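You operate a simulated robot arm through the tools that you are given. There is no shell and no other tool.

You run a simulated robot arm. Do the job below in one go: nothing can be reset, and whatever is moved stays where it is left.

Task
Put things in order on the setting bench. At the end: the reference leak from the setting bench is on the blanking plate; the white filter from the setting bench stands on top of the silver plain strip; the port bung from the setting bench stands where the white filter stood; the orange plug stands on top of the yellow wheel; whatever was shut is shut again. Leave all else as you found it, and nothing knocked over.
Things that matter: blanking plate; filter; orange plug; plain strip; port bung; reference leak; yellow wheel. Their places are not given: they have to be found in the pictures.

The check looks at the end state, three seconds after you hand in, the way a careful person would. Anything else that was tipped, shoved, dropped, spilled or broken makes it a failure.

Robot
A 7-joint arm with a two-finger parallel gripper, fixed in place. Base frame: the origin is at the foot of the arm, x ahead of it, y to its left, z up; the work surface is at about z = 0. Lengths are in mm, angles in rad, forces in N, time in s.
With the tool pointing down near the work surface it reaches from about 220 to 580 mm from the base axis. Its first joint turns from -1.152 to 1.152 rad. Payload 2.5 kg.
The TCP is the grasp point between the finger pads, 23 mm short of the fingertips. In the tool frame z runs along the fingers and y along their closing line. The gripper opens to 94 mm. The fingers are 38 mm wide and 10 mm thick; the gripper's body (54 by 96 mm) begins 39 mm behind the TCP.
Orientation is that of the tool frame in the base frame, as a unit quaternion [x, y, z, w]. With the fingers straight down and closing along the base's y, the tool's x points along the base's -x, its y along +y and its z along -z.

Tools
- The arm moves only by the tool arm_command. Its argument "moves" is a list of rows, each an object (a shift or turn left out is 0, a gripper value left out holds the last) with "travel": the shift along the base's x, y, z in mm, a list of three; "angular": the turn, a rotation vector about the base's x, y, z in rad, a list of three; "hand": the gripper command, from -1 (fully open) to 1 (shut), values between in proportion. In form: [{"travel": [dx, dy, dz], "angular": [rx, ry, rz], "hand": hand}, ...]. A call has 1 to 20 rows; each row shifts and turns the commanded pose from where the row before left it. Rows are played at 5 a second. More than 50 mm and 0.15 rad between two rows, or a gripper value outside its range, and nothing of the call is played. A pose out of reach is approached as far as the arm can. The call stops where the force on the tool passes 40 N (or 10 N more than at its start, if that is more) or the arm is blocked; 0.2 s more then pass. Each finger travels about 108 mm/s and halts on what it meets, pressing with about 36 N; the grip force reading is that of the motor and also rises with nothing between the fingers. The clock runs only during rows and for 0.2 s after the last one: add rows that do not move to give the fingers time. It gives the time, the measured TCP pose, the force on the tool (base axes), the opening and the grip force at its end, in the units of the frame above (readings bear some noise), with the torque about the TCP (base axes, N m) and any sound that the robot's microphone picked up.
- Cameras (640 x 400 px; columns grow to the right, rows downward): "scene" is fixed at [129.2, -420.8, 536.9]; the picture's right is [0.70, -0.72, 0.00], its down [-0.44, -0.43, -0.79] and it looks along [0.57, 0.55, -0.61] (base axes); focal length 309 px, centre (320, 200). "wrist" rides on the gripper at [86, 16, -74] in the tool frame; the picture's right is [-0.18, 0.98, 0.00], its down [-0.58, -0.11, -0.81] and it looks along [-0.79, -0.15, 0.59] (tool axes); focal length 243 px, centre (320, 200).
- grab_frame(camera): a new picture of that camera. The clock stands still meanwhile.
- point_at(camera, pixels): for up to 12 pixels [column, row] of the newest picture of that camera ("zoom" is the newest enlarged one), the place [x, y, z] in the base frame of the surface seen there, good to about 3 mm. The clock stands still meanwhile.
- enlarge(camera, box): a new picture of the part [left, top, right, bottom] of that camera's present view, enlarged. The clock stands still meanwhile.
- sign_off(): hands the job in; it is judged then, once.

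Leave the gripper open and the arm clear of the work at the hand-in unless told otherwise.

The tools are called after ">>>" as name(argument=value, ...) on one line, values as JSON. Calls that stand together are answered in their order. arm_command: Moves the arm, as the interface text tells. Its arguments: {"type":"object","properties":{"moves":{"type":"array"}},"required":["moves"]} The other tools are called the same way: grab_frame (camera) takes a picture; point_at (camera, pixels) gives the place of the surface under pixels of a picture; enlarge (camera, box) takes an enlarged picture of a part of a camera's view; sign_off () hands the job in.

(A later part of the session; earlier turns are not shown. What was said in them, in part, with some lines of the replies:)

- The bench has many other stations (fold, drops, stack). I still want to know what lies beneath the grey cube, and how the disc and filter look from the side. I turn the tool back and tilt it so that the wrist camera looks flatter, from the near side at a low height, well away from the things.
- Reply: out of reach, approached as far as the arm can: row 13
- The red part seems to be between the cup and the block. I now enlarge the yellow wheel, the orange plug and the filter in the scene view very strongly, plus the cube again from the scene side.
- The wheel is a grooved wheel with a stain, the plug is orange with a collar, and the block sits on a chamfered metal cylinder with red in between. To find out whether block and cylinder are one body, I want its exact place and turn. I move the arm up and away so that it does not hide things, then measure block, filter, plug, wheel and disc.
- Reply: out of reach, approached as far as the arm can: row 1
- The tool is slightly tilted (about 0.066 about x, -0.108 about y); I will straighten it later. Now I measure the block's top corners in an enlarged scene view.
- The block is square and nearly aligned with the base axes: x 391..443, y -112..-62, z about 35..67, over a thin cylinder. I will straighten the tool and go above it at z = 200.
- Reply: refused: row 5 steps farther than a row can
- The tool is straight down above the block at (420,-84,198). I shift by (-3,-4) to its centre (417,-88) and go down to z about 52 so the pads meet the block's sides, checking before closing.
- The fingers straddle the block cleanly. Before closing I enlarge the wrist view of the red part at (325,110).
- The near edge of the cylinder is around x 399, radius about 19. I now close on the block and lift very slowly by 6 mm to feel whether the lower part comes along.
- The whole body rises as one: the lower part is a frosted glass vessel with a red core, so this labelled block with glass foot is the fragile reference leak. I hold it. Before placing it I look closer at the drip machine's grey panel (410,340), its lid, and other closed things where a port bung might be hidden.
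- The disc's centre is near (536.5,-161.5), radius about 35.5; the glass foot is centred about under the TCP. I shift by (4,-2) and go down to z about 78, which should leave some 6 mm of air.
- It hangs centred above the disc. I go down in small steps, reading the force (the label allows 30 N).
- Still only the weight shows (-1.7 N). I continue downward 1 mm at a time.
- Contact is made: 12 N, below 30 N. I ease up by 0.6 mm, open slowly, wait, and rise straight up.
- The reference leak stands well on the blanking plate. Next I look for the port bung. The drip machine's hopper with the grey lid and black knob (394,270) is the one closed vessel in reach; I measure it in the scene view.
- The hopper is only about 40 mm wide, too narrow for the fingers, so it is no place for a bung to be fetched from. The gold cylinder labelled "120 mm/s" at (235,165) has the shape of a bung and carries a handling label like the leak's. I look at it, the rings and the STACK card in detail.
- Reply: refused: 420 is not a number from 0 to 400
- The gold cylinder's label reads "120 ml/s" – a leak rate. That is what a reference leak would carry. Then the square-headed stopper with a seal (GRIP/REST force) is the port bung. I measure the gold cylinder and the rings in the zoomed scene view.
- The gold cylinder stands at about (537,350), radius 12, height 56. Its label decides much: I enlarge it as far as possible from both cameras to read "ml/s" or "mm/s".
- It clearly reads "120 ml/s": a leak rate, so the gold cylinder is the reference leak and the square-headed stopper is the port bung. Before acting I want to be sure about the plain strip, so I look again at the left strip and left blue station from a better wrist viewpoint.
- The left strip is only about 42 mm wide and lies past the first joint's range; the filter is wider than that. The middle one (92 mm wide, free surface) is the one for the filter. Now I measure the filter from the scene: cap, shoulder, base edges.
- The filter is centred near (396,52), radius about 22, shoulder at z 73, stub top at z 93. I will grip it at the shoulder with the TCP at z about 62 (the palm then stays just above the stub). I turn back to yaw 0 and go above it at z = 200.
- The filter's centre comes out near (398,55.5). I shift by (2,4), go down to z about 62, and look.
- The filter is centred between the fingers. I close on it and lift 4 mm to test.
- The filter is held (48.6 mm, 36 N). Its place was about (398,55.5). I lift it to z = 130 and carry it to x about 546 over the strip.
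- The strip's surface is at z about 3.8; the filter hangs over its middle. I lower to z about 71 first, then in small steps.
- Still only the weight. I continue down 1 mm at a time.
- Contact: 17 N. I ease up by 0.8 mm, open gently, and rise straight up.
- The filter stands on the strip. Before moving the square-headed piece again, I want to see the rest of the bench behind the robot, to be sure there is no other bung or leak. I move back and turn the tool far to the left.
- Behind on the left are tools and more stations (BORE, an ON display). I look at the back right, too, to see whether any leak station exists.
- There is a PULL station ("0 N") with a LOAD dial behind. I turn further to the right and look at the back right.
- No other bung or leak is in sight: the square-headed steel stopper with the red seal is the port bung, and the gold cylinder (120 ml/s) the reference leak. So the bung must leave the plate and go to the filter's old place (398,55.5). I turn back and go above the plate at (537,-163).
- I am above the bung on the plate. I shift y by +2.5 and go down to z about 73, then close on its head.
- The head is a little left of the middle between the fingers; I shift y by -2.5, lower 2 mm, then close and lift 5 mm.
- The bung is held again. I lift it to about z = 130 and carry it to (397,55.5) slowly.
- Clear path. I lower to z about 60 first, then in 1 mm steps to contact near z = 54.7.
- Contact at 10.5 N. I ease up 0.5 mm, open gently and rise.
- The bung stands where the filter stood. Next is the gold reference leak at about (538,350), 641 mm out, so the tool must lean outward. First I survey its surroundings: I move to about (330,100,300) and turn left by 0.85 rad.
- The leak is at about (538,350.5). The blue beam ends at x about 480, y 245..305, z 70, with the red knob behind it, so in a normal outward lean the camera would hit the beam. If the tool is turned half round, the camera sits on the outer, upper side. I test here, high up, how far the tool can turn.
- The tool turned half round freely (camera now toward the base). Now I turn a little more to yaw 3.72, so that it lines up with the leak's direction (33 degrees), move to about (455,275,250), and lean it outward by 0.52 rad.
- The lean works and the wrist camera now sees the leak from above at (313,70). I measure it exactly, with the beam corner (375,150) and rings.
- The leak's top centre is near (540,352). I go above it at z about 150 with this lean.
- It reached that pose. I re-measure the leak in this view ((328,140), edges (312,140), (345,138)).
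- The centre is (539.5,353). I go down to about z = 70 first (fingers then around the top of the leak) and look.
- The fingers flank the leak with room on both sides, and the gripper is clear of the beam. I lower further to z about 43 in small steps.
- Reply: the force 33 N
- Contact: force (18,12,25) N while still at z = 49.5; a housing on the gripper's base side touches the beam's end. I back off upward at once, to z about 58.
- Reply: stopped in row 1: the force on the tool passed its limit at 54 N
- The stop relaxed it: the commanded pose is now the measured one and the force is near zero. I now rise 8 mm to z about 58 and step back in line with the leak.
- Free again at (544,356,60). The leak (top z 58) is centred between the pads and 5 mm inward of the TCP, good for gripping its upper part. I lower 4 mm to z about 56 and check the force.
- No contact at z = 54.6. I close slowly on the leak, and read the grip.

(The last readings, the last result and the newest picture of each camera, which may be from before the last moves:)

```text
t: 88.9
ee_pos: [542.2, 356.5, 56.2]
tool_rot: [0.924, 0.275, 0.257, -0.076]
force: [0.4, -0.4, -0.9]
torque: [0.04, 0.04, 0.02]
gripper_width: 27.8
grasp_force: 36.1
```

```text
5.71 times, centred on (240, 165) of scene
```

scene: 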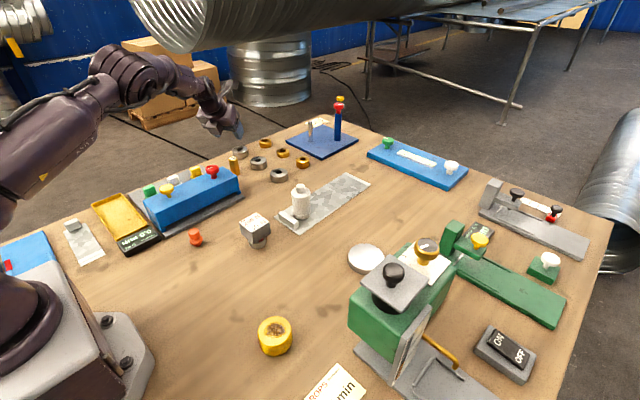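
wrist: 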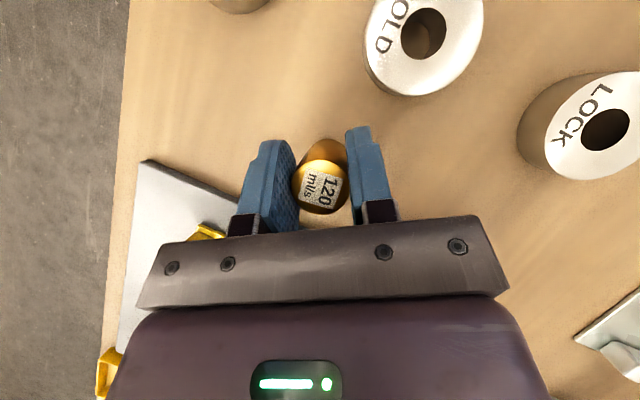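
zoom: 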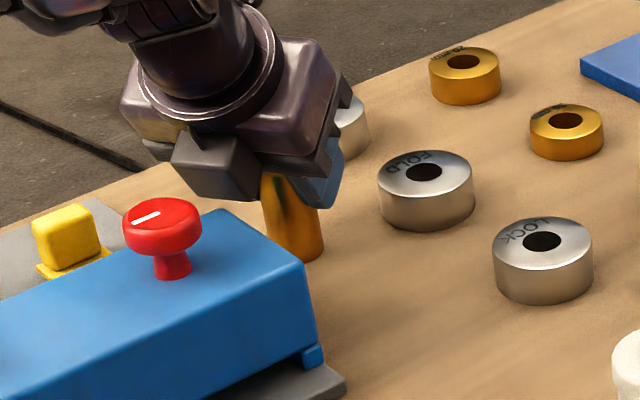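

Held: 27.8 mm, 36 N; the beam has not moved. I lift slowly, straight up.

>>> arm_command(moves=[{"travel": [0, 0, 3]}, {"travel": [0, 0, 5]}, {"travel": [0, 0, 12]}, {"travel": [0, 0, 20]}, {"travel": [0, 0, 0]}])

>>> grab_frame(camera="wrist")

>>> enlarge(camera="scene", box=[190, 100, 290, 200])

```text
t: 90.1
ee_pos: [542.1, 354.1, 95.3]
tool_rot: [0.924, 0.274, 0.256, -0.076]
force: [0.4, -0.2, -2.0]
torque: [-0.01, 0.0, 0.02]
gripper_width: 28.1
grasp_force: 35.9
```

```text
taken
```

wrist: 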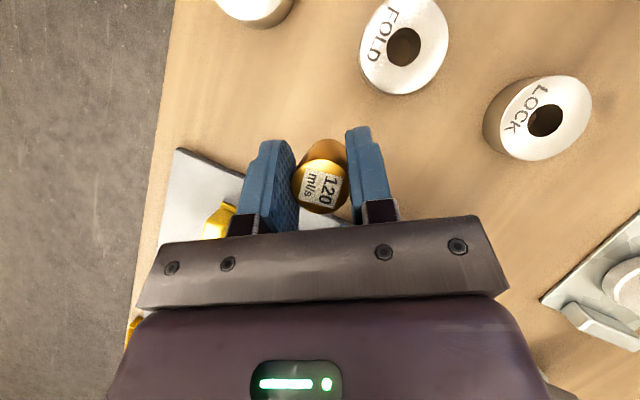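

```text
4.00 times, centred on (240, 150) of scene
```

zoom: 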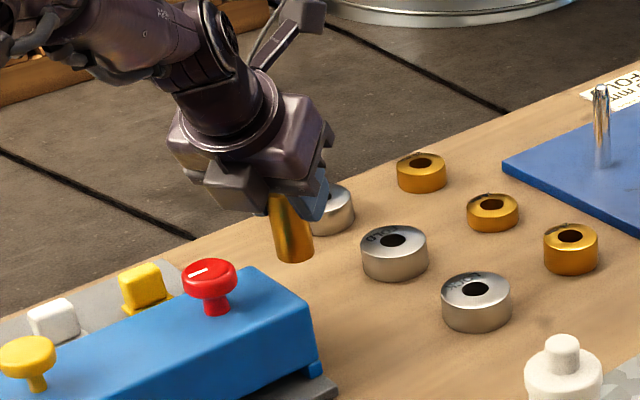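

The leak hangs upright. I raise it to z about 185, above everything on the way (the filter top is at 97), and then carry it along x about 541 from y = 354 to y = -163, turning the tool along with it.

>>> arm_command(moves=[{"travel": [0, 0, 30]}, {"travel": [0, 0, 30]}, {"travel": [0, 0, 30]}, {"travel": [0, -20, 0], "angular": [0, 0, -0.03]}, {"travel": [0, -29, 0], "angular": [0, 0, -0.048]}, {"travel": [0, -29, 0], "angular": [0, 0, -0.048]}, {"travel": [0, -29, 0], "angular": [0, 0, -0.048]}, {"travel": [0, -29, 0], "angular": [0, 0, -0.048]}, {"travel": [0, -29, 0], "angular": [0, 0, -0.048]}, {"travel": [0, -29, 0], "angular": [0, 0, -0.048]}, {"travel": [0, -29, 0], "angular": [0, 0, -0.048]}, {"travel": [0, -29, 0], "angular": [0, 0, -0.048]}, {"travel": [0, -20, 0], "angular": [0, 0, -0.048]}, {"travel": [0, 0, 0]}])

>>> grab_frame(camera="wrist")

>>> grab_frame(camera="scene")

```text
t: 93.1
ee_pos: [543.3, 84.5, 183.2]
tool_rot: [0.962, 0.055, 0.268, -0.016]
force: [0.8, -0.7, -1.2]
torque: [0.03, -0.02, -0.01]
gripper_width: 27.6
grasp_force: 36.4
```

```text
taken
```

wrist: 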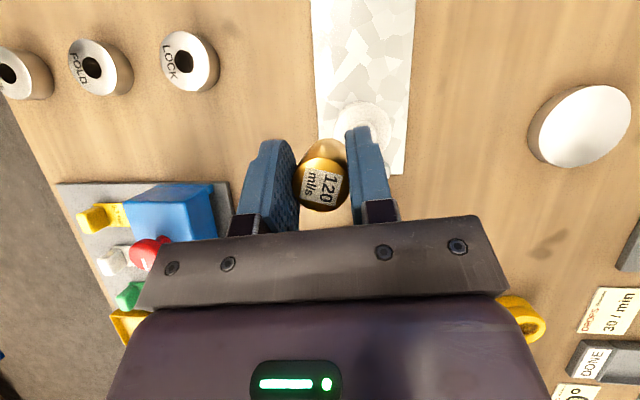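

```text
taken
```

scene: 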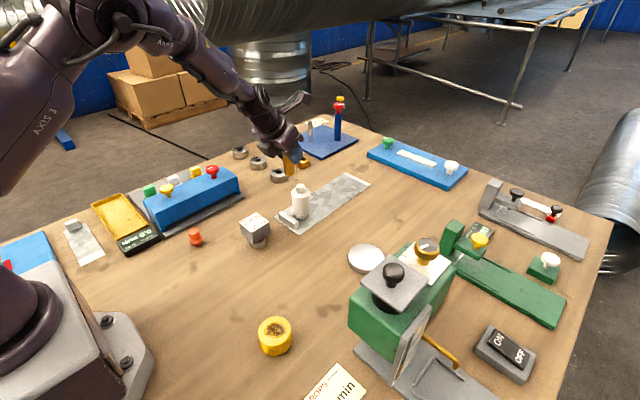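

All clear. I carry on to y = -163, turning the remaining 0.41 rad.

>>> arm_command(moves=[{"travel": [0, -27.5, 0], "angular": [0, 0, -0.045]}, {"travel": [0, -27.5, 0], "angular": [0, 0, -0.045]}, {"travel": [0, -27.5, 0], "angular": [0, 0, -0.045]}, {"travel": [0, -27.5, 0], "angular": [0, 0, -0.045]}, {"travel": [0, -27.5, 0], "angular": [0, 0, -0.045]}, {"travel": [0, -27.5, 0], "angular": [0, 0, -0.045]}, {"travel": [0, -27.5, 0], "angular": [0, 0, -0.045]}, {"travel": [0, -27.5, 0], "angular": [0, 0, -0.045]}, {"travel": [-2, -27, 0], "angular": [0, 0, -0.045]}, {"travel": [0, 0, -25]}, {"travel": [0, 0, -25]}, {"travel": [0, 0, 0]}])

>>> grab_frame(camera="wrist")

>>> grab_frame(camera="scene")

```text
t: 95.7
ee_pos: [538.4, -164.6, 135.4]
tool_rot: [0.953, -0.138, 0.265, 0.038]
force: [-0.1, 0.0, -2.2]
torque: [0.02, 0.01, 0.0]
gripper_width: 28.1
grasp_force: 35.5
```

```text
taken
```

wrist: 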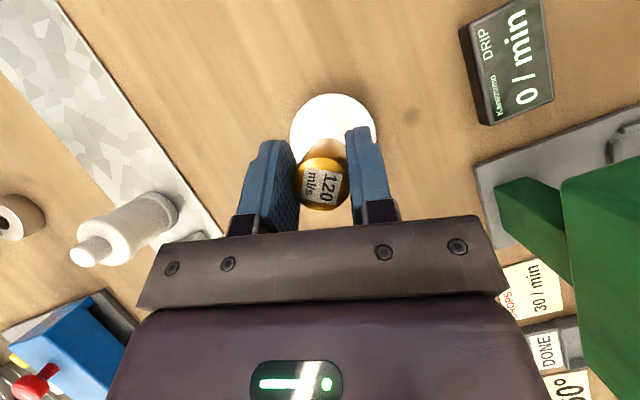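

```text
taken
```

scene: 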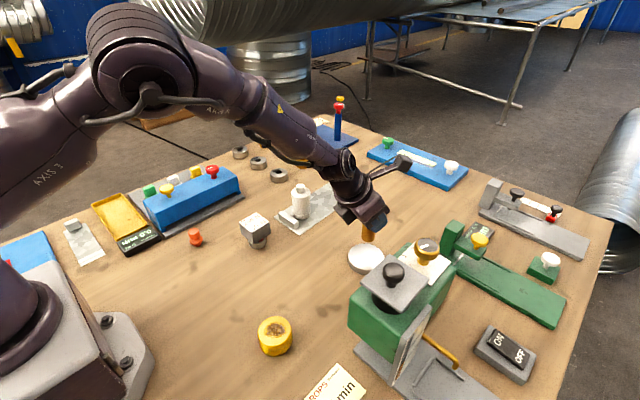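

The leak hangs over the plate. I enlarge and measure: plate edges and leak top in the wrist view, and the scene view.

>>> enlarge(camera="wrist", box=[270, 80, 400, 220])

>>> point_at(camera="wrist", pixels=[[293, 130], [372, 130], [333, 97], [305, 105], [362, 105], [320, 180], [322, 150], [333, 120]])

>>> enlarge(camera="scene", box=[330, 195, 410, 275])

```text
2.86 times, centred on (335, 150) of wrist
```

zoom: 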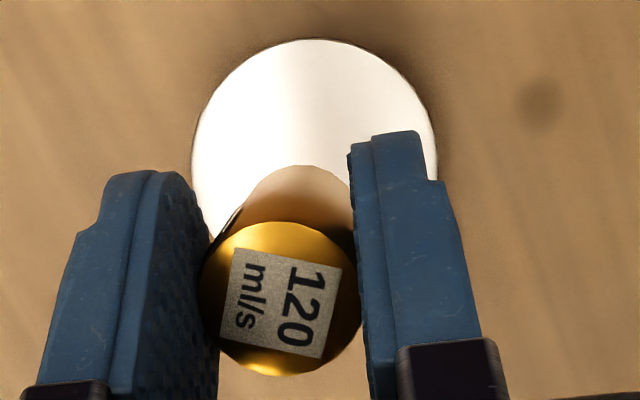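

```text
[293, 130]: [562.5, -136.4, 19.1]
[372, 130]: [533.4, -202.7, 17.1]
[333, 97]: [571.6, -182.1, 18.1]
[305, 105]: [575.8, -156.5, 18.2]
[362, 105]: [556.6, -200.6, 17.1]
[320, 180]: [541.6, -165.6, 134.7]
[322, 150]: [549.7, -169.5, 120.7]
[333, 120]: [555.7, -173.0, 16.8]
```

```text
5.00 times, centred on (370, 235) of scene
```

zoom: 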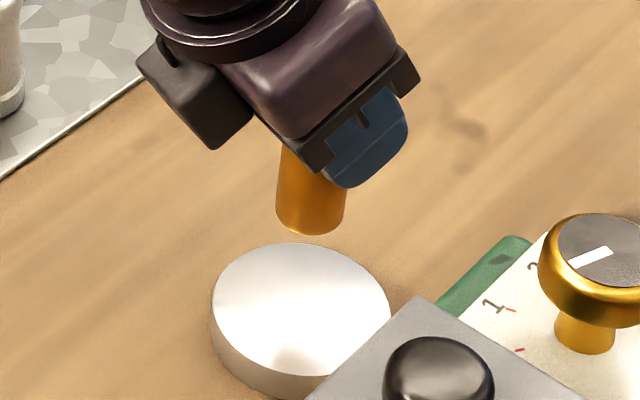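

The plate has not moved in the scene picture (same edges as before). I measure its rim from the scene zoom for a better centre.

>>> point_at(camera="zoom", pixels=[[215, 300], [387, 312], [300, 248], [260, 258], [345, 258], [235, 345], [280, 370], [300, 310], [310, 225], [280, 200], [340, 205], [310, 180]])

```text
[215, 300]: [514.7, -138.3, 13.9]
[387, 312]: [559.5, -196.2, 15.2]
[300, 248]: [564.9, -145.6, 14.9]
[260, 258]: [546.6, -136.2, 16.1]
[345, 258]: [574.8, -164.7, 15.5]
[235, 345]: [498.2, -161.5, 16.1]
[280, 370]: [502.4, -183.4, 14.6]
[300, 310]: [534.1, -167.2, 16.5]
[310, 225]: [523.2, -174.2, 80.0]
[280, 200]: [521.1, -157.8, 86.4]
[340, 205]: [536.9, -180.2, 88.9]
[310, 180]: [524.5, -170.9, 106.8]
```

The plate's centre is about (538,-166); the leak hangs at about (536.5,-165), well centred. I lower to z about 80, then feel for contact near z = 74.

>>> arm_command(moves=[{"travel": [1, -1, -20]}, {"travel": [0, 0, -20]}, {"travel": [0, 0, -10]}, {"travel": [0, 0, -5]}, {"travel": [0, 0, 0]}, {"travel": [0, 0, 0]}])

>>> enlarge(camera="scene", box=[335, 215, 405, 285])

>>> arm_command(moves=[{"travel": [0, 0, -1.5]}, {"travel": [0, 0, -1.5]}, {"travel": [0, 0, 0]}])

```text
t: 97.1
ee_pos: [540.5, -164.5, 79.0]
tool_rot: [0.954, -0.138, 0.265, 0.038]
force: [1.1, 0.2, -1.2]
torque: [0.01, 0.01, -0.01]
gripper_width: 27.9
grasp_force: 36.3
```

```text
5.71 times, centred on (370, 250) of scene
```

zoom: 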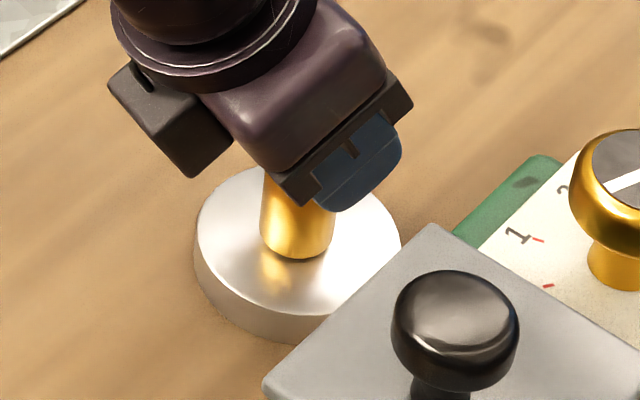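

```text
t: 97.9
ee_pos: [540.4, -165.6, 76.8]
tool_rot: [0.953, -0.139, 0.266, 0.039]
force: [-3.5, 0.1, 10.4]
torque: [0.08, 0.27, -0.02]
gripper_width: 28.1
grasp_force: 35.8
```

Contact at z = 76.8 with 10 N. I look closely whether the leak stands flat on the plate before releasing.

>>> enlarge(camera="scene", box=[345, 225, 395, 275])

>>> enlarge(camera="wrist", box=[270, 80, 400, 220])

```text
8.00 times, centred on (370, 250) of scene
```

zoom: 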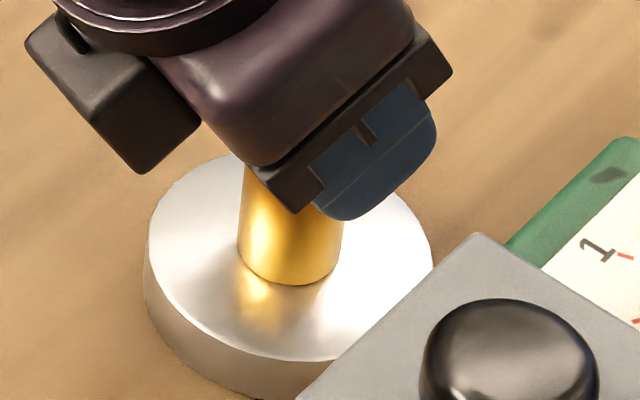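

```text
2.86 times, centred on (335, 150) of wrist
```

zoom: 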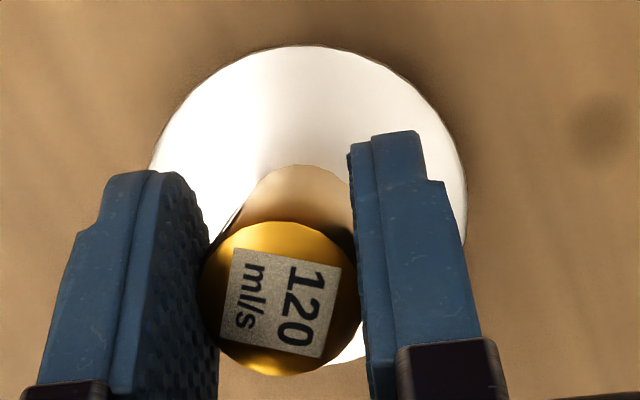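

It looks upright and near the centre. I press 0.6 mm more to seat it flat, check the force, then ease and open slowly.

>>> arm_command(moves=[{"travel": [0, 0, -0.6]}, {"travel": [0, 0, 0]}])

```text
t: 98.5
ee_pos: [541.3, -164.7, 77.4]
tool_rot: [0.953, -0.138, 0.266, 0.038]
force: [-2.3, -0.9, 15.3]
torque: [0.02, 0.31, 0.0]
gripper_width: 27.6
grasp_force: 36.2
```

15 N now. I ease up 0.8 mm, open in small steps to about 60 mm, wait, then rise straight up.

>>> arm_command(moves=[{"travel": [0, 0, 0.8]}, {"travel": [0, 0, 0]}, {"hand": 0.35}, {"hand": 0.25}, {"hand": 0.1}, {"hand": -0.1}, {"hand": -0.3}, {"hand": -0.3}, {"travel": [0, 0, 5]}, {"travel": [0, 0, 10]}, {"travel": [0, 0, 20]}, {"travel": [0, 0, 30]}, {"travel": [0, 0, 30]}, {"travel": [0, 0, 0]}])

>>> grab_frame(camera="wrist")

>>> enlarge(camera="scene", box=[330, 205, 410, 285])

```text
t: 101.5
ee_pos: [542.4, -163.5, 170.7]
tool_rot: [0.954, -0.138, 0.265, 0.039]
force: [0.9, 0.8, 0.1]
torque: [0.02, -0.04, 0.03]
gripper_width: 60.9
grasp_force: 0.0
```

```text
taken
```

wrist: 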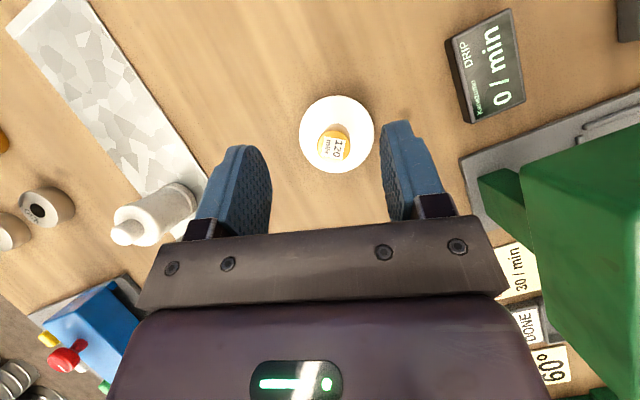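

```text
5.00 times, centred on (370, 245) of scene
```

zoom: 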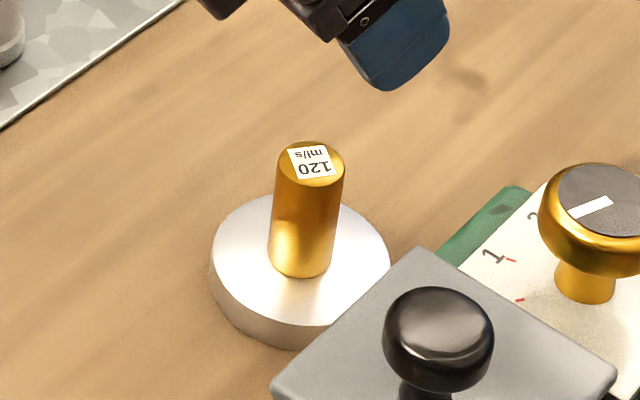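

The reference leak stands upright on the blanking plate. Now the orange plug. I rise, straighten the tool (undo the lean) and move toward the plug, staying high.

>>> arm_command(moves=[{"travel": [0, 0, 30]}, {"travel": [-20, 5, 25], "angular": [0.0387, 0.1295, 0]}, {"travel": [-25, 15, 15], "angular": [0.0387, 0.1295, 0]}, {"travel": [-25, 25, 0], "angular": [0.0387, 0.1295, 0]}, {"travel": [-25, 25, 0], "angular": [0.0387, 0.1295, 0]}, {"travel": [-25, 30, 0], "hand": -1}, {"travel": [-25, 30, 0]}, {"travel": [-25, 30, 0]}, {"travel": [-25, 30, 0]}, {"travel": [-15, 30, 0]}, {"travel": [-10, 30, 0]}, {"travel": [-10, 30, 0]}, {"travel": [0, 0, 0]}])

>>> grab_frame(camera="wrist")

>>> grab_frame(camera="scene")

```text
t: 104.3
ee_pos: [310.4, 116.8, 246.6]
tool_rot: [0.99, -0.144, 0.001, 0.0]
force: [-0.9, 0.1, 0.3]
torque: [0.0, -0.01, -0.02]
gripper_width: 93.9
grasp_force: 0.0
```

```text
taken
```

wrist: 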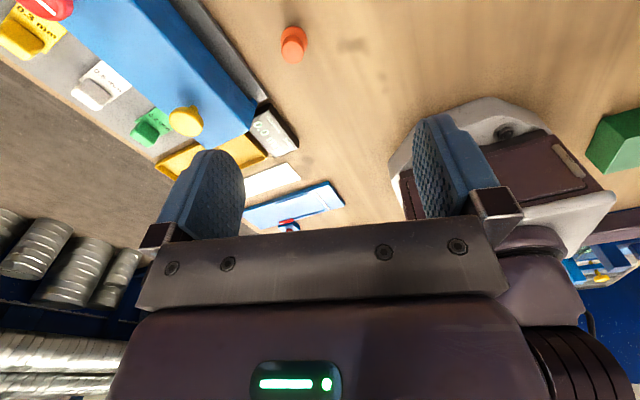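

```text
taken
```

scene: 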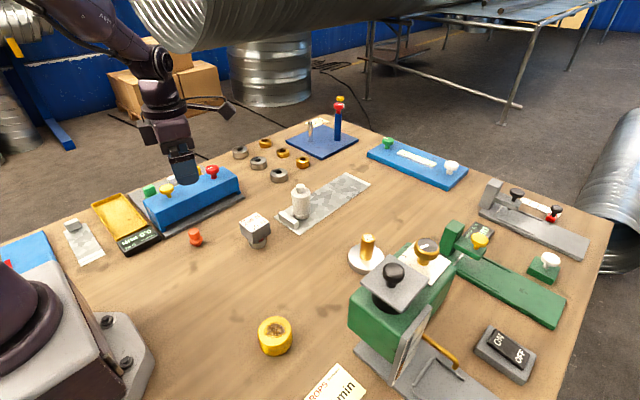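

The plug is visible at (293,45) in the wrist view and (195,237) in the scene. I measure it in both.

>>> enlarge(camera="wrist", box=[265, 15, 325, 75])

>>> point_at(camera="wrist", pixels=[[292, 48], [283, 50], [301, 50], [292, 60], [294, 33], [282, 38], [306, 38], [294, 26]])

>>> enlarge(camera="scene", box=[180, 220, 212, 252])

>>> point_at(camera="zoom", pixels=[[300, 120], [250, 130], [345, 130], [300, 200], [310, 250], [240, 230], [385, 240], [310, 300], [330, 330], [310, 160]])

```text
6.67 times, centred on (295, 45) of wrist
```

zoom: 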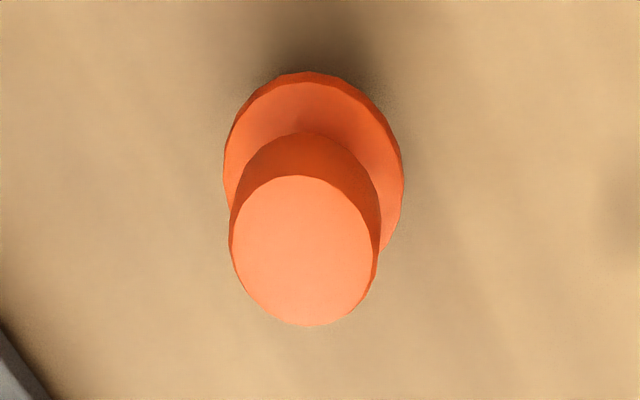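

```text
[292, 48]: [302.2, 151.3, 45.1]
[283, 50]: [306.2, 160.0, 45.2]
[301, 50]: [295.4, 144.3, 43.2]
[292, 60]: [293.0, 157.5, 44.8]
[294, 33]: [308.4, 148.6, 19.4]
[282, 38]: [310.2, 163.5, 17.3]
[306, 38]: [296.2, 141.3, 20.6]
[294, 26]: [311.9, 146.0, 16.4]
```

```text
12.50 times, centred on (196, 236) of scene
```

zoom: 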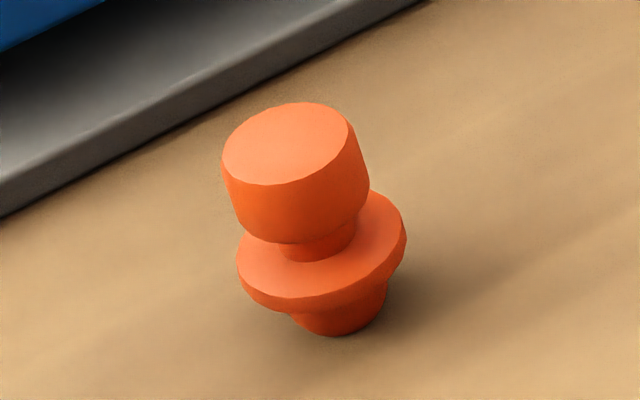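

```text
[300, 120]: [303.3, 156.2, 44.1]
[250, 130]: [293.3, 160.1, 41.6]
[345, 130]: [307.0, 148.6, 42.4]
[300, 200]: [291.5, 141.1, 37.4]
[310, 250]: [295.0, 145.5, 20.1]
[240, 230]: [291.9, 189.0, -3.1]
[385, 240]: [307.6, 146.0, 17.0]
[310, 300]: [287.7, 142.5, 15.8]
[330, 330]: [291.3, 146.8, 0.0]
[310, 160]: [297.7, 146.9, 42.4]
```

The plug's centre is about (300,152.5): head top z 44, radius 10 (z 28..44), collar at z about 20. I will grip the head with the TCP at z about 46, so the tips (z 23) stay above the collar, with a narrow opening because of the nearby shim plate. I go above it at z = 120.

>>> arm_command(moves=[{"travel": [-5, 18, -35], "hand": -0.1}, {"travel": [-5.4, 17.7, -35]}, {"travel": [0, 0, -35]}, {"travel": [0, 0, -20]}, {"travel": [0, 0, 0]}])

>>> grab_frame(camera="wrist")

>>> enlarge(camera="scene", box=[140, 150, 260, 260])

```text
t: 105.5
ee_pos: [300.1, 151.3, 117.9]
tool_rot: [0.989, -0.145, 0.0, 0.0]
force: [-0.3, -0.2, -0.5]
torque: [0.0, 0.03, 0.02]
gripper_width: 51.8
grasp_force: 0.0
```

```text
taken
```

wrist: 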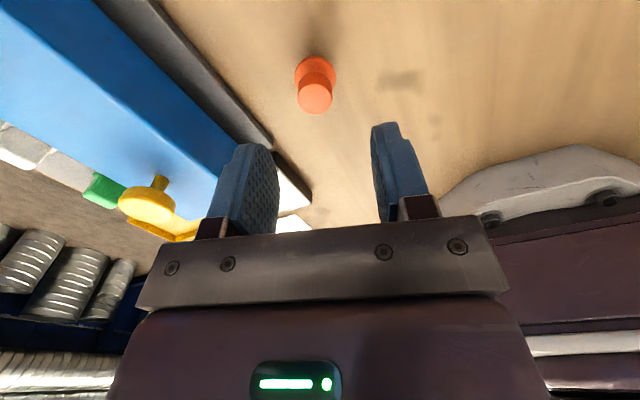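

```text
3.64 times, centred on (200, 205) of scene
```

zoom: 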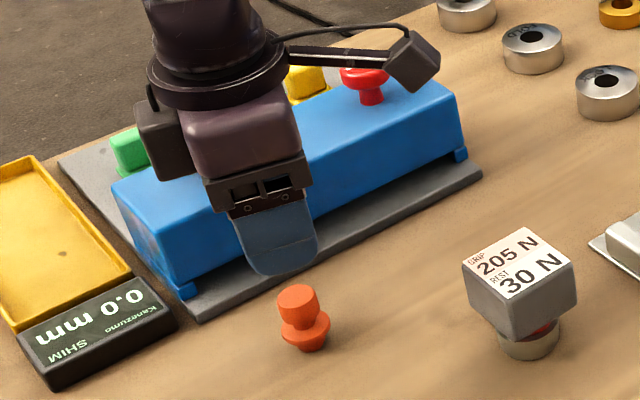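

I check the distance to the grey plate and the beam: points at plate front edge and beam front face, plus the plug again.

>>> point_at(camera="wrist", pixels=[[316, 95], [302, 95], [330, 92], [316, 110], [316, 82], [200, 60], [262, 125], [300, 190], [190, 90], [215, 120], [240, 100], [160, 30]])

>>> enlarge(camera="wrist", box=[280, 40, 350, 130])

```text
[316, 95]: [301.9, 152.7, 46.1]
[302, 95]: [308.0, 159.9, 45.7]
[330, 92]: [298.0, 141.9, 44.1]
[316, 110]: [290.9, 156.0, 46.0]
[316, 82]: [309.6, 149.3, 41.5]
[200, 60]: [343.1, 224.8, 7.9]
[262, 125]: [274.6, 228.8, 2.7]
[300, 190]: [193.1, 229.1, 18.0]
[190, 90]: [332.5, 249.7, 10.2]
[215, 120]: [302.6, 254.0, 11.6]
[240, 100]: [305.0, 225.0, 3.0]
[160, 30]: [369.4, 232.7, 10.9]
```

```text
4.44 times, centred on (315, 85) of wrist
```

zoom: 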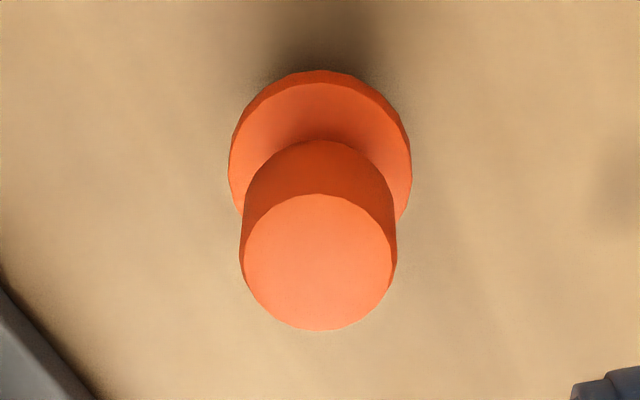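

Plate edge at y 225, beam at y 250: the fingers stay below y 190, so it is clear. Plug centre (301,152.5). I go down to z about 47.

>>> arm_command(moves=[{"travel": [0.7, 1, -25]}, {"travel": [0, 0, -20]}, {"travel": [0, 0, -15]}, {"travel": [0, 0, -8]}, {"travel": [0, 0, -3]}, {"travel": [0, 0, 0]}])

>>> grab_frame(camera="wrist")

>>> enlarge(camera="scene", box=[165, 190, 235, 260])

```text
t: 106.9
ee_pos: [300.3, 149.9, 46.9]
tool_rot: [0.989, -0.145, 0.001, -0.001]
force: [0.4, -0.7, -0.7]
torque: [0.01, -0.01, -0.02]
gripper_width: 51.7
grasp_force: 0.0
```

```text
taken
```

wrist: 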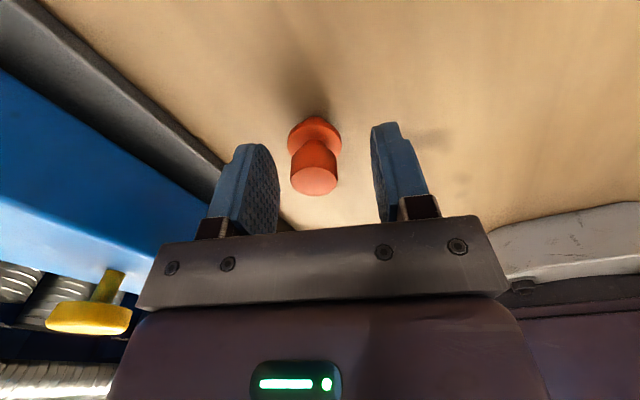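

```text
5.71 times, centred on (200, 225) of scene
```

zoom: 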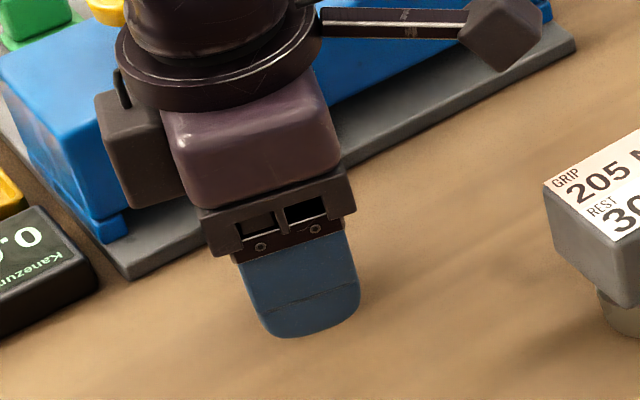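

The plug sits about 2.5 mm to the +y side of the middle; I shift y by +2.5, then close on its head.

>>> arm_command(moves=[{"travel": [0.5, 2.5, 0]}, {"travel": [0, 0, 0]}, {"hand": 0.2}, {"hand": 0.4}, {"hand": 0.6}, {"hand": 0.9}, {"hand": 0.9}, {"hand": 0.9}])

>>> grab_frame(camera="wrist")

```text
t: 108.7
ee_pos: [301.3, 153.2, 45.8]
tool_rot: [0.99, -0.144, 0.0, 0.0]
force: [0.3, -0.2, -0.2]
torque: [0.03, 0.02, 0.02]
gripper_width: 22.4
grasp_force: 36.1
```

```text
taken
```

wrist: 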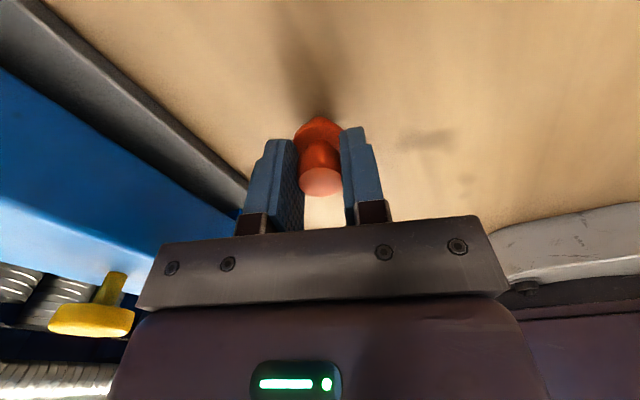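

Held: 22.4 mm, 36 N. I lift the plug to z about 135 and measure the wheel in the scene view at the same time.

>>> arm_command(moves=[{"travel": [0, 0, 3]}, {"travel": [0, 0, 10]}, {"travel": [0, 0, 25]}, {"travel": [0, 0, 25]}, {"travel": [0, 0, 25]}, {"travel": [0, 0, 0]}])

>>> enlarge(camera="scene", box=[250, 308, 300, 362])

>>> point_at(camera="zoom", pixels=[[320, 75], [215, 180], [430, 180], [320, 270], [320, 160], [290, 150], [350, 170], [330, 345], [215, 260], [440, 260], [250, 100], [400, 100]])

```text
t: 110.1
ee_pos: [301.1, 153.6, 133.6]
tool_rot: [0.99, -0.144, 0.001, 0.0]
force: [0.7, 0.2, -0.9]
torque: [0.01, -0.03, 0.01]
gripper_width: 22.5
grasp_force: 35.9
```

```text
7.41 times, centred on (275, 335) of scene
```

zoom: 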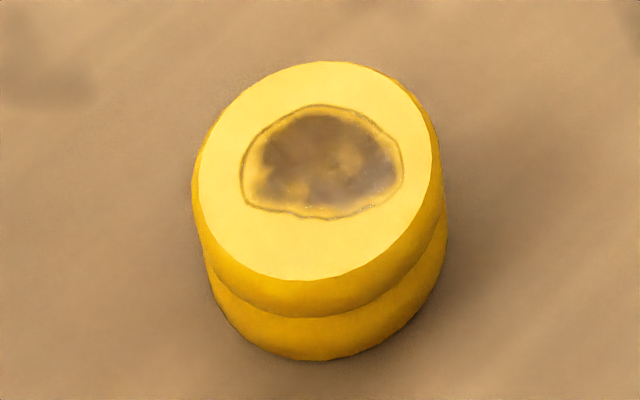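

```text
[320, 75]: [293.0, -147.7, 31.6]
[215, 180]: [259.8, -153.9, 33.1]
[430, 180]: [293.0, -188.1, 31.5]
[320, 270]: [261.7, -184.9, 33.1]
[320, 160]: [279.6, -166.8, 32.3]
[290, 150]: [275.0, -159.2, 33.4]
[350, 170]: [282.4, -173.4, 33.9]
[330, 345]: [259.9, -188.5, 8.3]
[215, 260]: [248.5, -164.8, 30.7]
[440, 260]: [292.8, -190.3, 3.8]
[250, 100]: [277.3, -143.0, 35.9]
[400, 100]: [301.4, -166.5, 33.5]
```

The wheel's top is flat at z about 33, centre about (278,-167). I carry the plug across at z = 134 to there.

>>> arm_command(moves=[{"travel": [-1, -15, 0]}, {"travel": [-1.8, -25, 0]}, {"travel": [-1.8, -25, 0]}, {"travel": [-1.8, -25, 0]}, {"travel": [-1.8, -25, 0]}, {"travel": [-1.8, -25, 0]}, {"travel": [-1.8, -25, 0]}, {"travel": [-1.8, -25, 0]}, {"travel": [-1.8, -25, 0]}, {"travel": [-1.8, -25, 0]}, {"travel": [-1.8, -25, 0]}, {"travel": [-1.8, -25, 0]}, {"travel": [-1.8, -25, 0]}, {"travel": [-0.5, -6, 0]}, {"travel": [0, 0, 0]}, {"travel": [0, 0, 0]}])

>>> grab_frame(camera="wrist")

>>> grab_frame(camera="scene")

```text
t: 113.5
ee_pos: [281.1, -167.4, 132.6]
tool_rot: [0.99, -0.144, 0.001, 0.0]
force: [-0.2, -0.9, 0.7]
torque: [0.0, 0.0, -0.01]
gripper_width: 22.7
grasp_force: 36.0
```

```text
taken
```

wrist: 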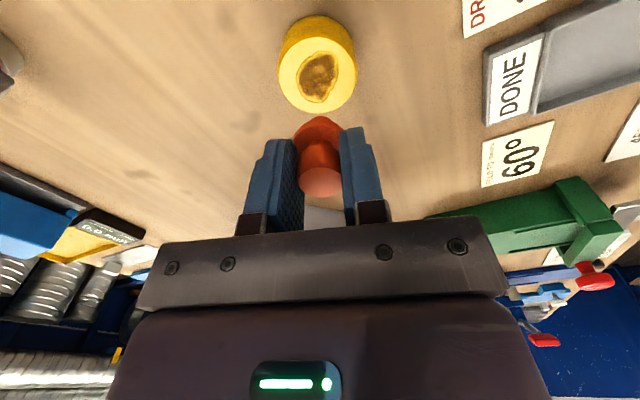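

```text
taken
```

scene: 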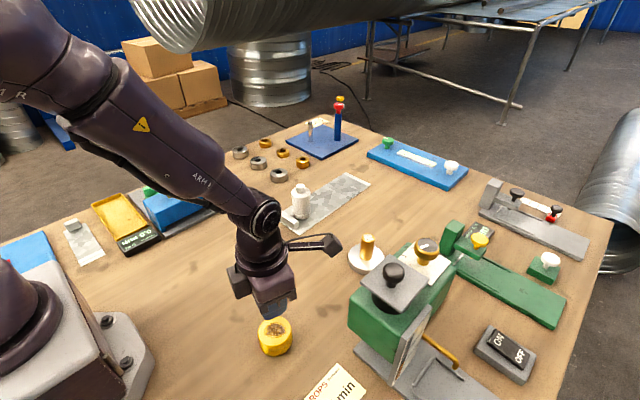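

I measure the wheel's top rim in the wrist view: left (281,78), right (355,72), near (318,110), far (318,42).

>>> enlarge(camera="wrist", box=[265, 5, 375, 215])

>>> point_at(camera="wrist", pixels=[[281, 78], [355, 72], [318, 110], [318, 44], [292, 55], [345, 50], [340, 102], [296, 102], [318, 75], [320, 185]])

```text
1.90 times, centred on (320, 110) of wrist
```

zoom: 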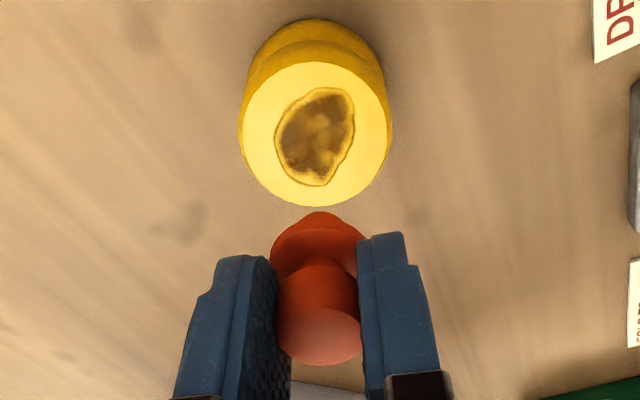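

```text
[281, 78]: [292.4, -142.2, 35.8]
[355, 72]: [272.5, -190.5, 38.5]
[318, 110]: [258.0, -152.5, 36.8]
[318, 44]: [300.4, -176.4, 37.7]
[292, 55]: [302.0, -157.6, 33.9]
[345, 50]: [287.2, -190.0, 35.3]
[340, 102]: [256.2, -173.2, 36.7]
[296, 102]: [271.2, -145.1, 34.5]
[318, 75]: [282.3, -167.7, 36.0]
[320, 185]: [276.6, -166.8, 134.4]
```

The wheel's centre is about (279.5,-166.5), top z about 35; the plug hangs above it. I lower to z about 88, then feel for contact near z = 81.

>>> arm_command(moves=[{"travel": [-1.5, 0.5, -20]}, {"travel": [0, 0, -15]}, {"travel": [0, 0, -8]}, {"travel": [0, 0, 0]}, {"travel": [0, 0, 0]}])

>>> enlarge(camera="scene", box=[240, 280, 310, 360])

>>> enlarge(camera="wrist", box=[265, 5, 375, 215])

```text
t: 114.7
ee_pos: [278.4, -167.1, 90.8]
tool_rot: [0.99, -0.144, 0.001, 0.001]
force: [0.0, -0.1, 0.0]
torque: [0.01, 0.0, -0.01]
gripper_width: 22.5
grasp_force: 35.6
```

```text
5.00 times, centred on (275, 320) of scene
```

zoom: 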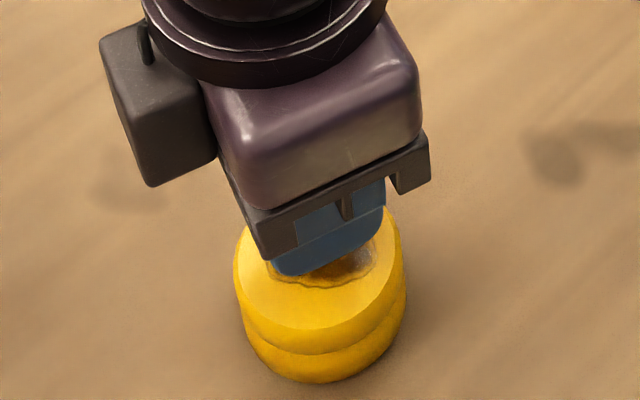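

```text
1.90 times, centred on (320, 110) of wrist
```

zoom: 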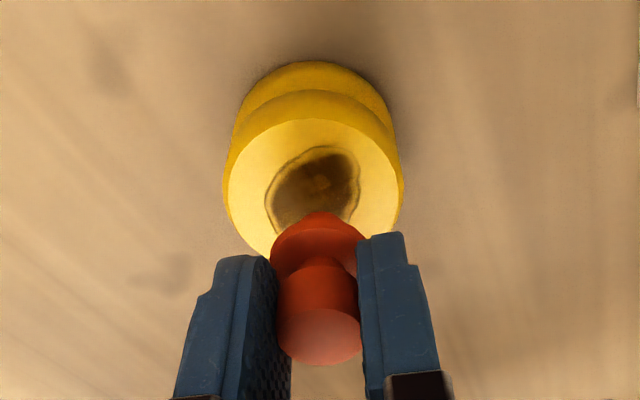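

Well aligned. I go on down: first 5 mm, then 1 mm steps.

>>> arm_command(moves=[{"travel": [0, 0, -3]}, {"travel": [0, 0, -2]}, {"travel": [0, 0, -1]}, {"travel": [0, 0, 0]}])

>>> arm_command(moves=[{"travel": [0, 0, -1]}, {"travel": [0, 0, -1]}, {"travel": [0, 0, 0]}])

```text
t: 115.7
ee_pos: [277.3, -166.1, 85.3]
tool_rot: [0.989, -0.145, 0.001, 0.0]
force: [-0.4, -0.8, -0.6]
torque: [0.02, 0.02, 0.0]
gripper_width: 22.1
grasp_force: 35.6
```

```text
t: 116.5
ee_pos: [277.7, -165.8, 83.4]
tool_rot: [0.989, -0.145, 0.001, 0.0]
force: [0.5, -0.5, -0.6]
torque: [-0.02, 0.02, 0.03]
gripper_width: 22.5
grasp_force: 35.7
```

>>> arm_command(moves=[{"travel": [0, 0, -1]}, {"travel": [0, 0, 0]}])

>>> arm_command(moves=[{"travel": [0, 0, -1]}, {"travel": [0, 0, 0]}])

```text
t: 117.1
ee_pos: [277.3, -165.7, 82.3]
tool_rot: [0.99, -0.144, 0.001, -0.001]
force: [-0.6, -1.0, -0.3]
torque: [0.01, -0.01, -0.01]
gripper_width: 22.4
grasp_force: 36.6
```

```text
t: 117.7
ee_pos: [277.6, -167.2, 81.6]
tool_rot: [0.989, -0.145, 0.001, 0.0]
force: [-3.0, 2.0, 10.8]
torque: [0.03, 0.18, -0.03]
gripper_width: 22.4
grasp_force: 36.1
```

Contact at z = 81.6 with 10.8 N. I check the picture before letting go.

>>> enlarge(camera="wrist", box=[265, 30, 375, 215])

>>> enlarge(camera="scene", box=[240, 280, 310, 360])

```text
2.16 times, centred on (320, 122) of wrist
```

zoom: 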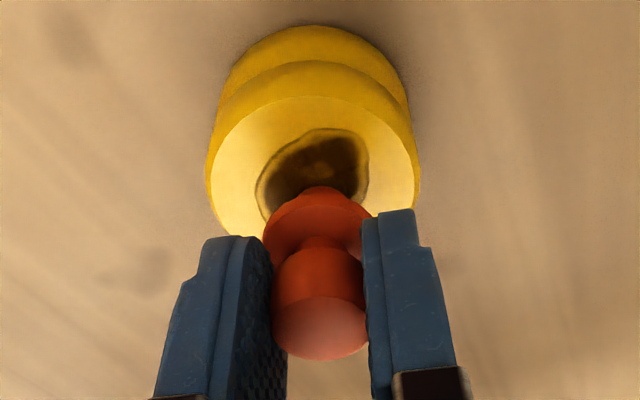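

```text
5.00 times, centred on (275, 320) of scene
```

zoom: 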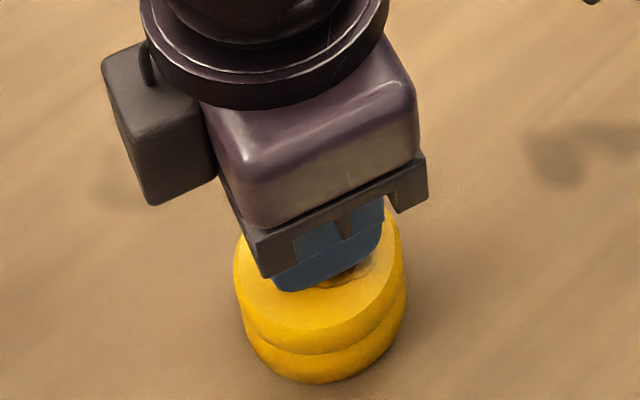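

It sits near the middle of the wheel. I ease up 0.5 mm, open in small steps, wait, and rise straight up.

>>> arm_command(moves=[{"travel": [0, 0, 0.5]}, {"travel": [0, 0, 0]}, {"hand": 0.5}, {"hand": 0.4}, {"hand": 0.2}, {"hand": 0.0}, {"hand": -0.2}, {"hand": -0.2}, {"travel": [0, 0, 5]}, {"travel": [0, 0, 10]}, {"travel": [0, 0, 20]}, {"travel": [0, 0, 30]}, {"travel": [0, 0, 30]}, {"travel": [0, 0, 30]}, {"travel": [0, 0, 0]}])

>>> grab_frame(camera="wrist")

>>> enlarge(camera="scene", box=[240, 290, 310, 360])

```text
t: 120.9
ee_pos: [283.2, -158.7, 198.5]
tool_rot: [0.989, -0.145, 0.001, 0.001]
force: [0.6, 0.2, -0.9]
torque: [-0.01, 0.0, -0.01]
gripper_width: 56.4
grasp_force: 0.1
out of reach, approached as far as the arm can: row 14
```

```text
taken
```

wrist: 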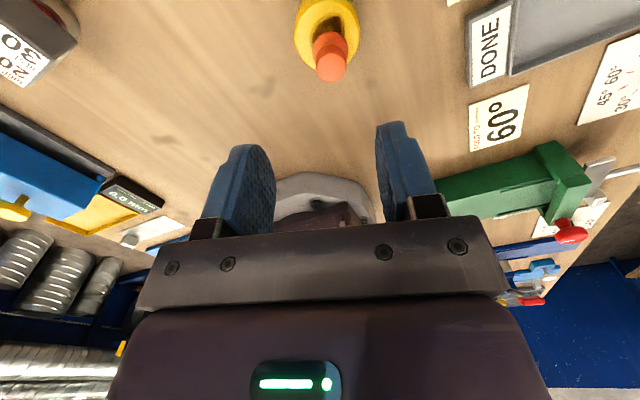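

```text
5.71 times, centred on (275, 325) of scene
```

zoom: 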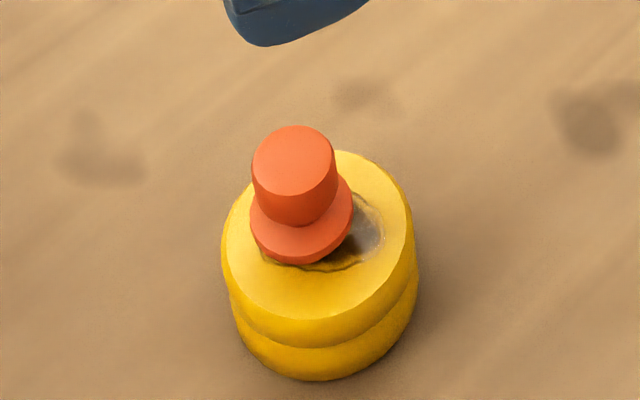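

The plug stands on the wheel. I check it, and then everything else, closely: plug in the wrist view, and the whole scene after moving the arm away.

>>> enlarge(camera="wrist", box=[280, 0, 380, 90])

>>> arm_command(moves=[{"travel": [15, 20, 10], "angular": [0, 0, -0.14], "hand": -1}, {"travel": [15, 20, 15], "angular": [0, 0, -0.14]}, {"travel": [15, 20, 15], "angular": [0, 0, -0.14]}, {"travel": [10, 20, 15], "angular": [0, 0, -0.14]}, {"travel": [10, 20, 15], "angular": [0, 0, -0.14]}, {"travel": [5, 20, 15], "angular": [0, 0, -0.14]}, {"travel": [0, 20, 15], "angular": [0, 0, -0.14]}, {"travel": [0, 20, 10], "angular": [0, 0, -0.14]}, {"travel": [0, 10, 0], "angular": [0, 0, -0.14]}, {"angular": [0, 0, -0.14]}, {"angular": [0, 0, -0.14]}, {"angular": [0, 0, -0.14]}, {"angular": [0, 0, -0.14]}, {"angular": [0, 0, -0.14]}, {"angular": [0, 0, -0.14]}, {"angular": [0, 0, -0.14]}, {"angular": [0, 0, -0.14]}, {"angular": [0, 0, -0.14]}, {"angular": [0, 0, -0.14]}, {"angular": [0, 0, -0.14]}])

>>> grab_frame(camera="scene")

>>> grab_frame(camera="wrist")

```text
4.44 times, centred on (330, 45) of wrist
```

zoom: 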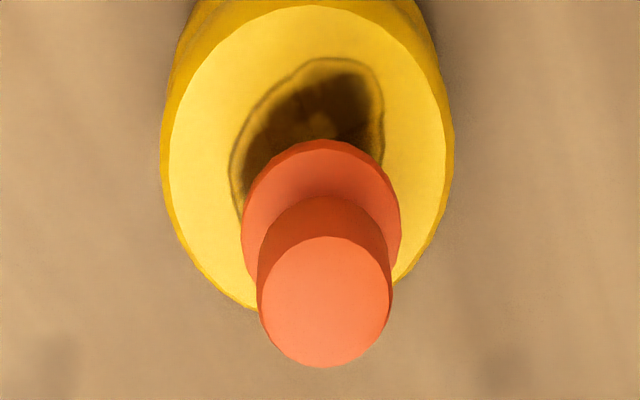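

```text
t: 125.1
ee_pos: [355.8, 11.3, 308.5]
tool_rot: [-0.024, 1.0, 0.0, -0.001]
force: [0.2, 0.7, -0.1]
torque: [-0.01, 0.0, -0.01]
gripper_width: 94.2
grasp_force: 0.1
```

```text
taken
```

scene: 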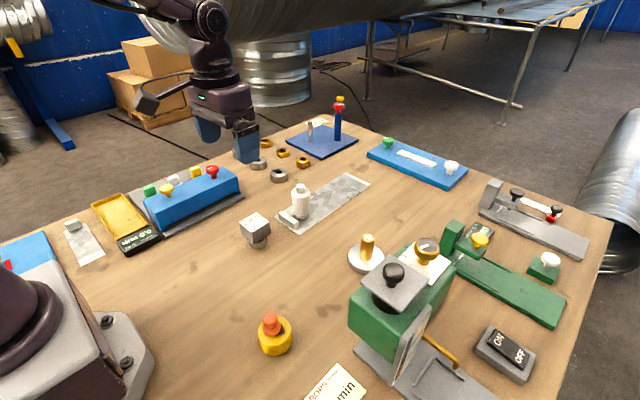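

```text
taken
```

wrist: 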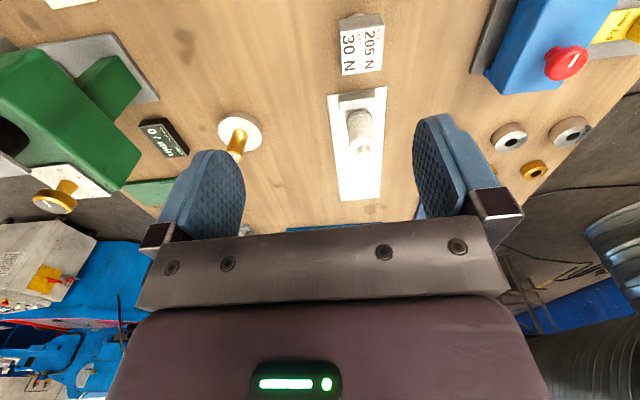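

Everything is placed. I verify the positions: plug on wheel, bung, filter and leak, and compare the blue shim station with the first picture.

>>> enlarge(camera="scene", box=[235, 175, 325, 255])

>>> point_at(camera="zoom", pixels=[[143, 295], [85, 265], [210, 265], [145, 225], [150, 335], [470, 85], [450, 210], [430, 200]])

>>> enlarge(camera="scene", box=[140, 150, 260, 250])

>>> enlarge(camera="scene", box=[330, 215, 440, 310])

>>> enlarge(camera="scene", box=[250, 300, 305, 360])

>>> point_at(camera="zoom", pixels=[[270, 130], [270, 200], [275, 255], [210, 230], [350, 225], [300, 330], [380, 220], [190, 290]])

```text
5.00 times, centred on (280, 215) of scene
```

zoom: 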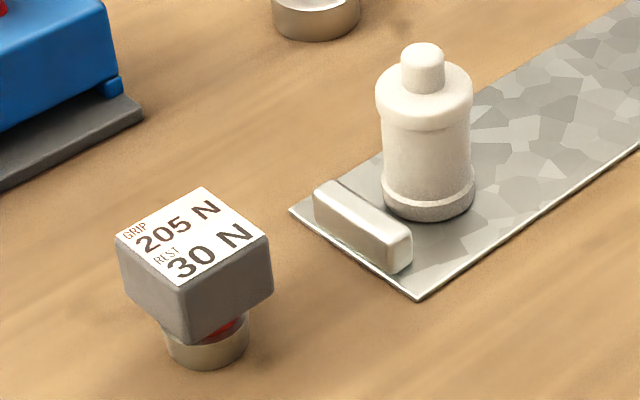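

```text
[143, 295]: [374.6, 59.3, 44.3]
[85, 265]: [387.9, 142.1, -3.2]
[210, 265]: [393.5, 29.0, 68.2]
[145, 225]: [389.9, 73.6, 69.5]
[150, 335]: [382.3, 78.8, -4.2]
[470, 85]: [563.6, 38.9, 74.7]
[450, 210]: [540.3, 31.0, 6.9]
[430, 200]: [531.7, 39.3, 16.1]
```

```text
4.00 times, centred on (200, 200) of scene
```

zoom: 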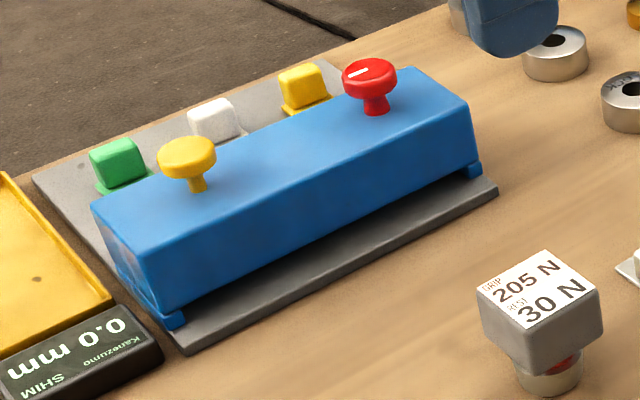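

```text
4.21 times, centred on (385, 262) of scene
```

zoom: 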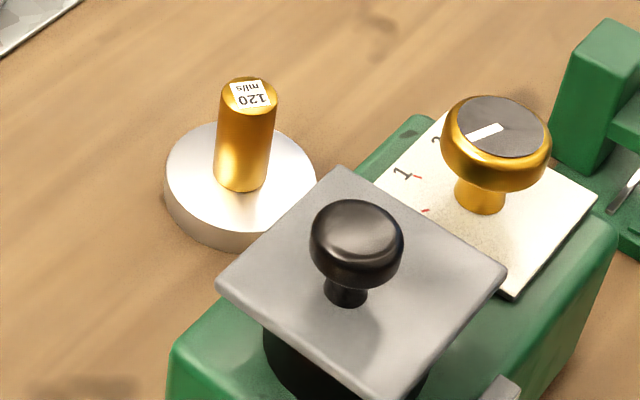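

```text
6.67 times, centred on (278, 330) of scene
```

zoom: 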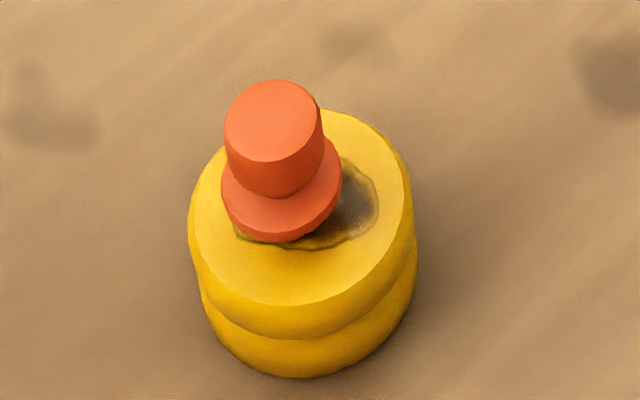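

```text
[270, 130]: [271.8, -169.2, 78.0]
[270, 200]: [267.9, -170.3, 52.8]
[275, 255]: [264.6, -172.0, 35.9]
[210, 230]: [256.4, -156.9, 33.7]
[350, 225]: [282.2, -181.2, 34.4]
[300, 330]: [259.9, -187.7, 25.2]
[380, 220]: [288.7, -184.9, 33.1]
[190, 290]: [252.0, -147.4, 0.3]
```

All checks out:
- The reference leak (gold, 120 ml/s) stands on the plate.
- The filter stands on the silver strip.
- The port bung stands at the filter's old place (about (397,55)).
- The plug stands upright on the yellow wheel.
- The shim station looks the same as before I touched its beam, and nothing was opened.

The gripper is open and the arm is high and clear, so I hand in.

>>> sign_off()

```text
The job is handed in.
```

I've handed in the job with all four moves done. Matching the names to the things on the bench was partly my own judgement, though.

| Item | What I took it to be | Where it is now |
|---|---|---|
| Reference leak | gold cylinder labelled "120 ml/s" | upright on the silver disc, which I took as the blanking plate |
| White filter | white bottle-shaped part | on the middle silver strip, just past its handle bar |
| Port bung | square-headed steel stopper labelled "GRIP 205 N / REST 30 N" | where the filter stood, at about (397, 55) |
| Orange plug | small orange stopper with a collar | upright on the yellow wheel, about 6 mm off centre |

- **Least certain matches:** no part is labelled by name. I chose the gold cylinder as the leak because of its ml/s rating, and the other labelled part as the bung. There are two bare silver strips; I used the middle one because the left one is too narrow and out of reach.
- **Extra move:** I first set the port bung on the blanking plate, before I had read the gold cylinder's label, then moved it to its proper place.
- **Contact with the shim station:** while I was reaching for the gold cylinder, the gripper touched the end of the blue beam, and the move stopped at 54 N. The beam's position in the pictures before and after is the same.
- **Nothing opened:** I opened no lid or box, so there was nothing to shut again.

At hand-in the gripper was open and the arm was clear of the work.
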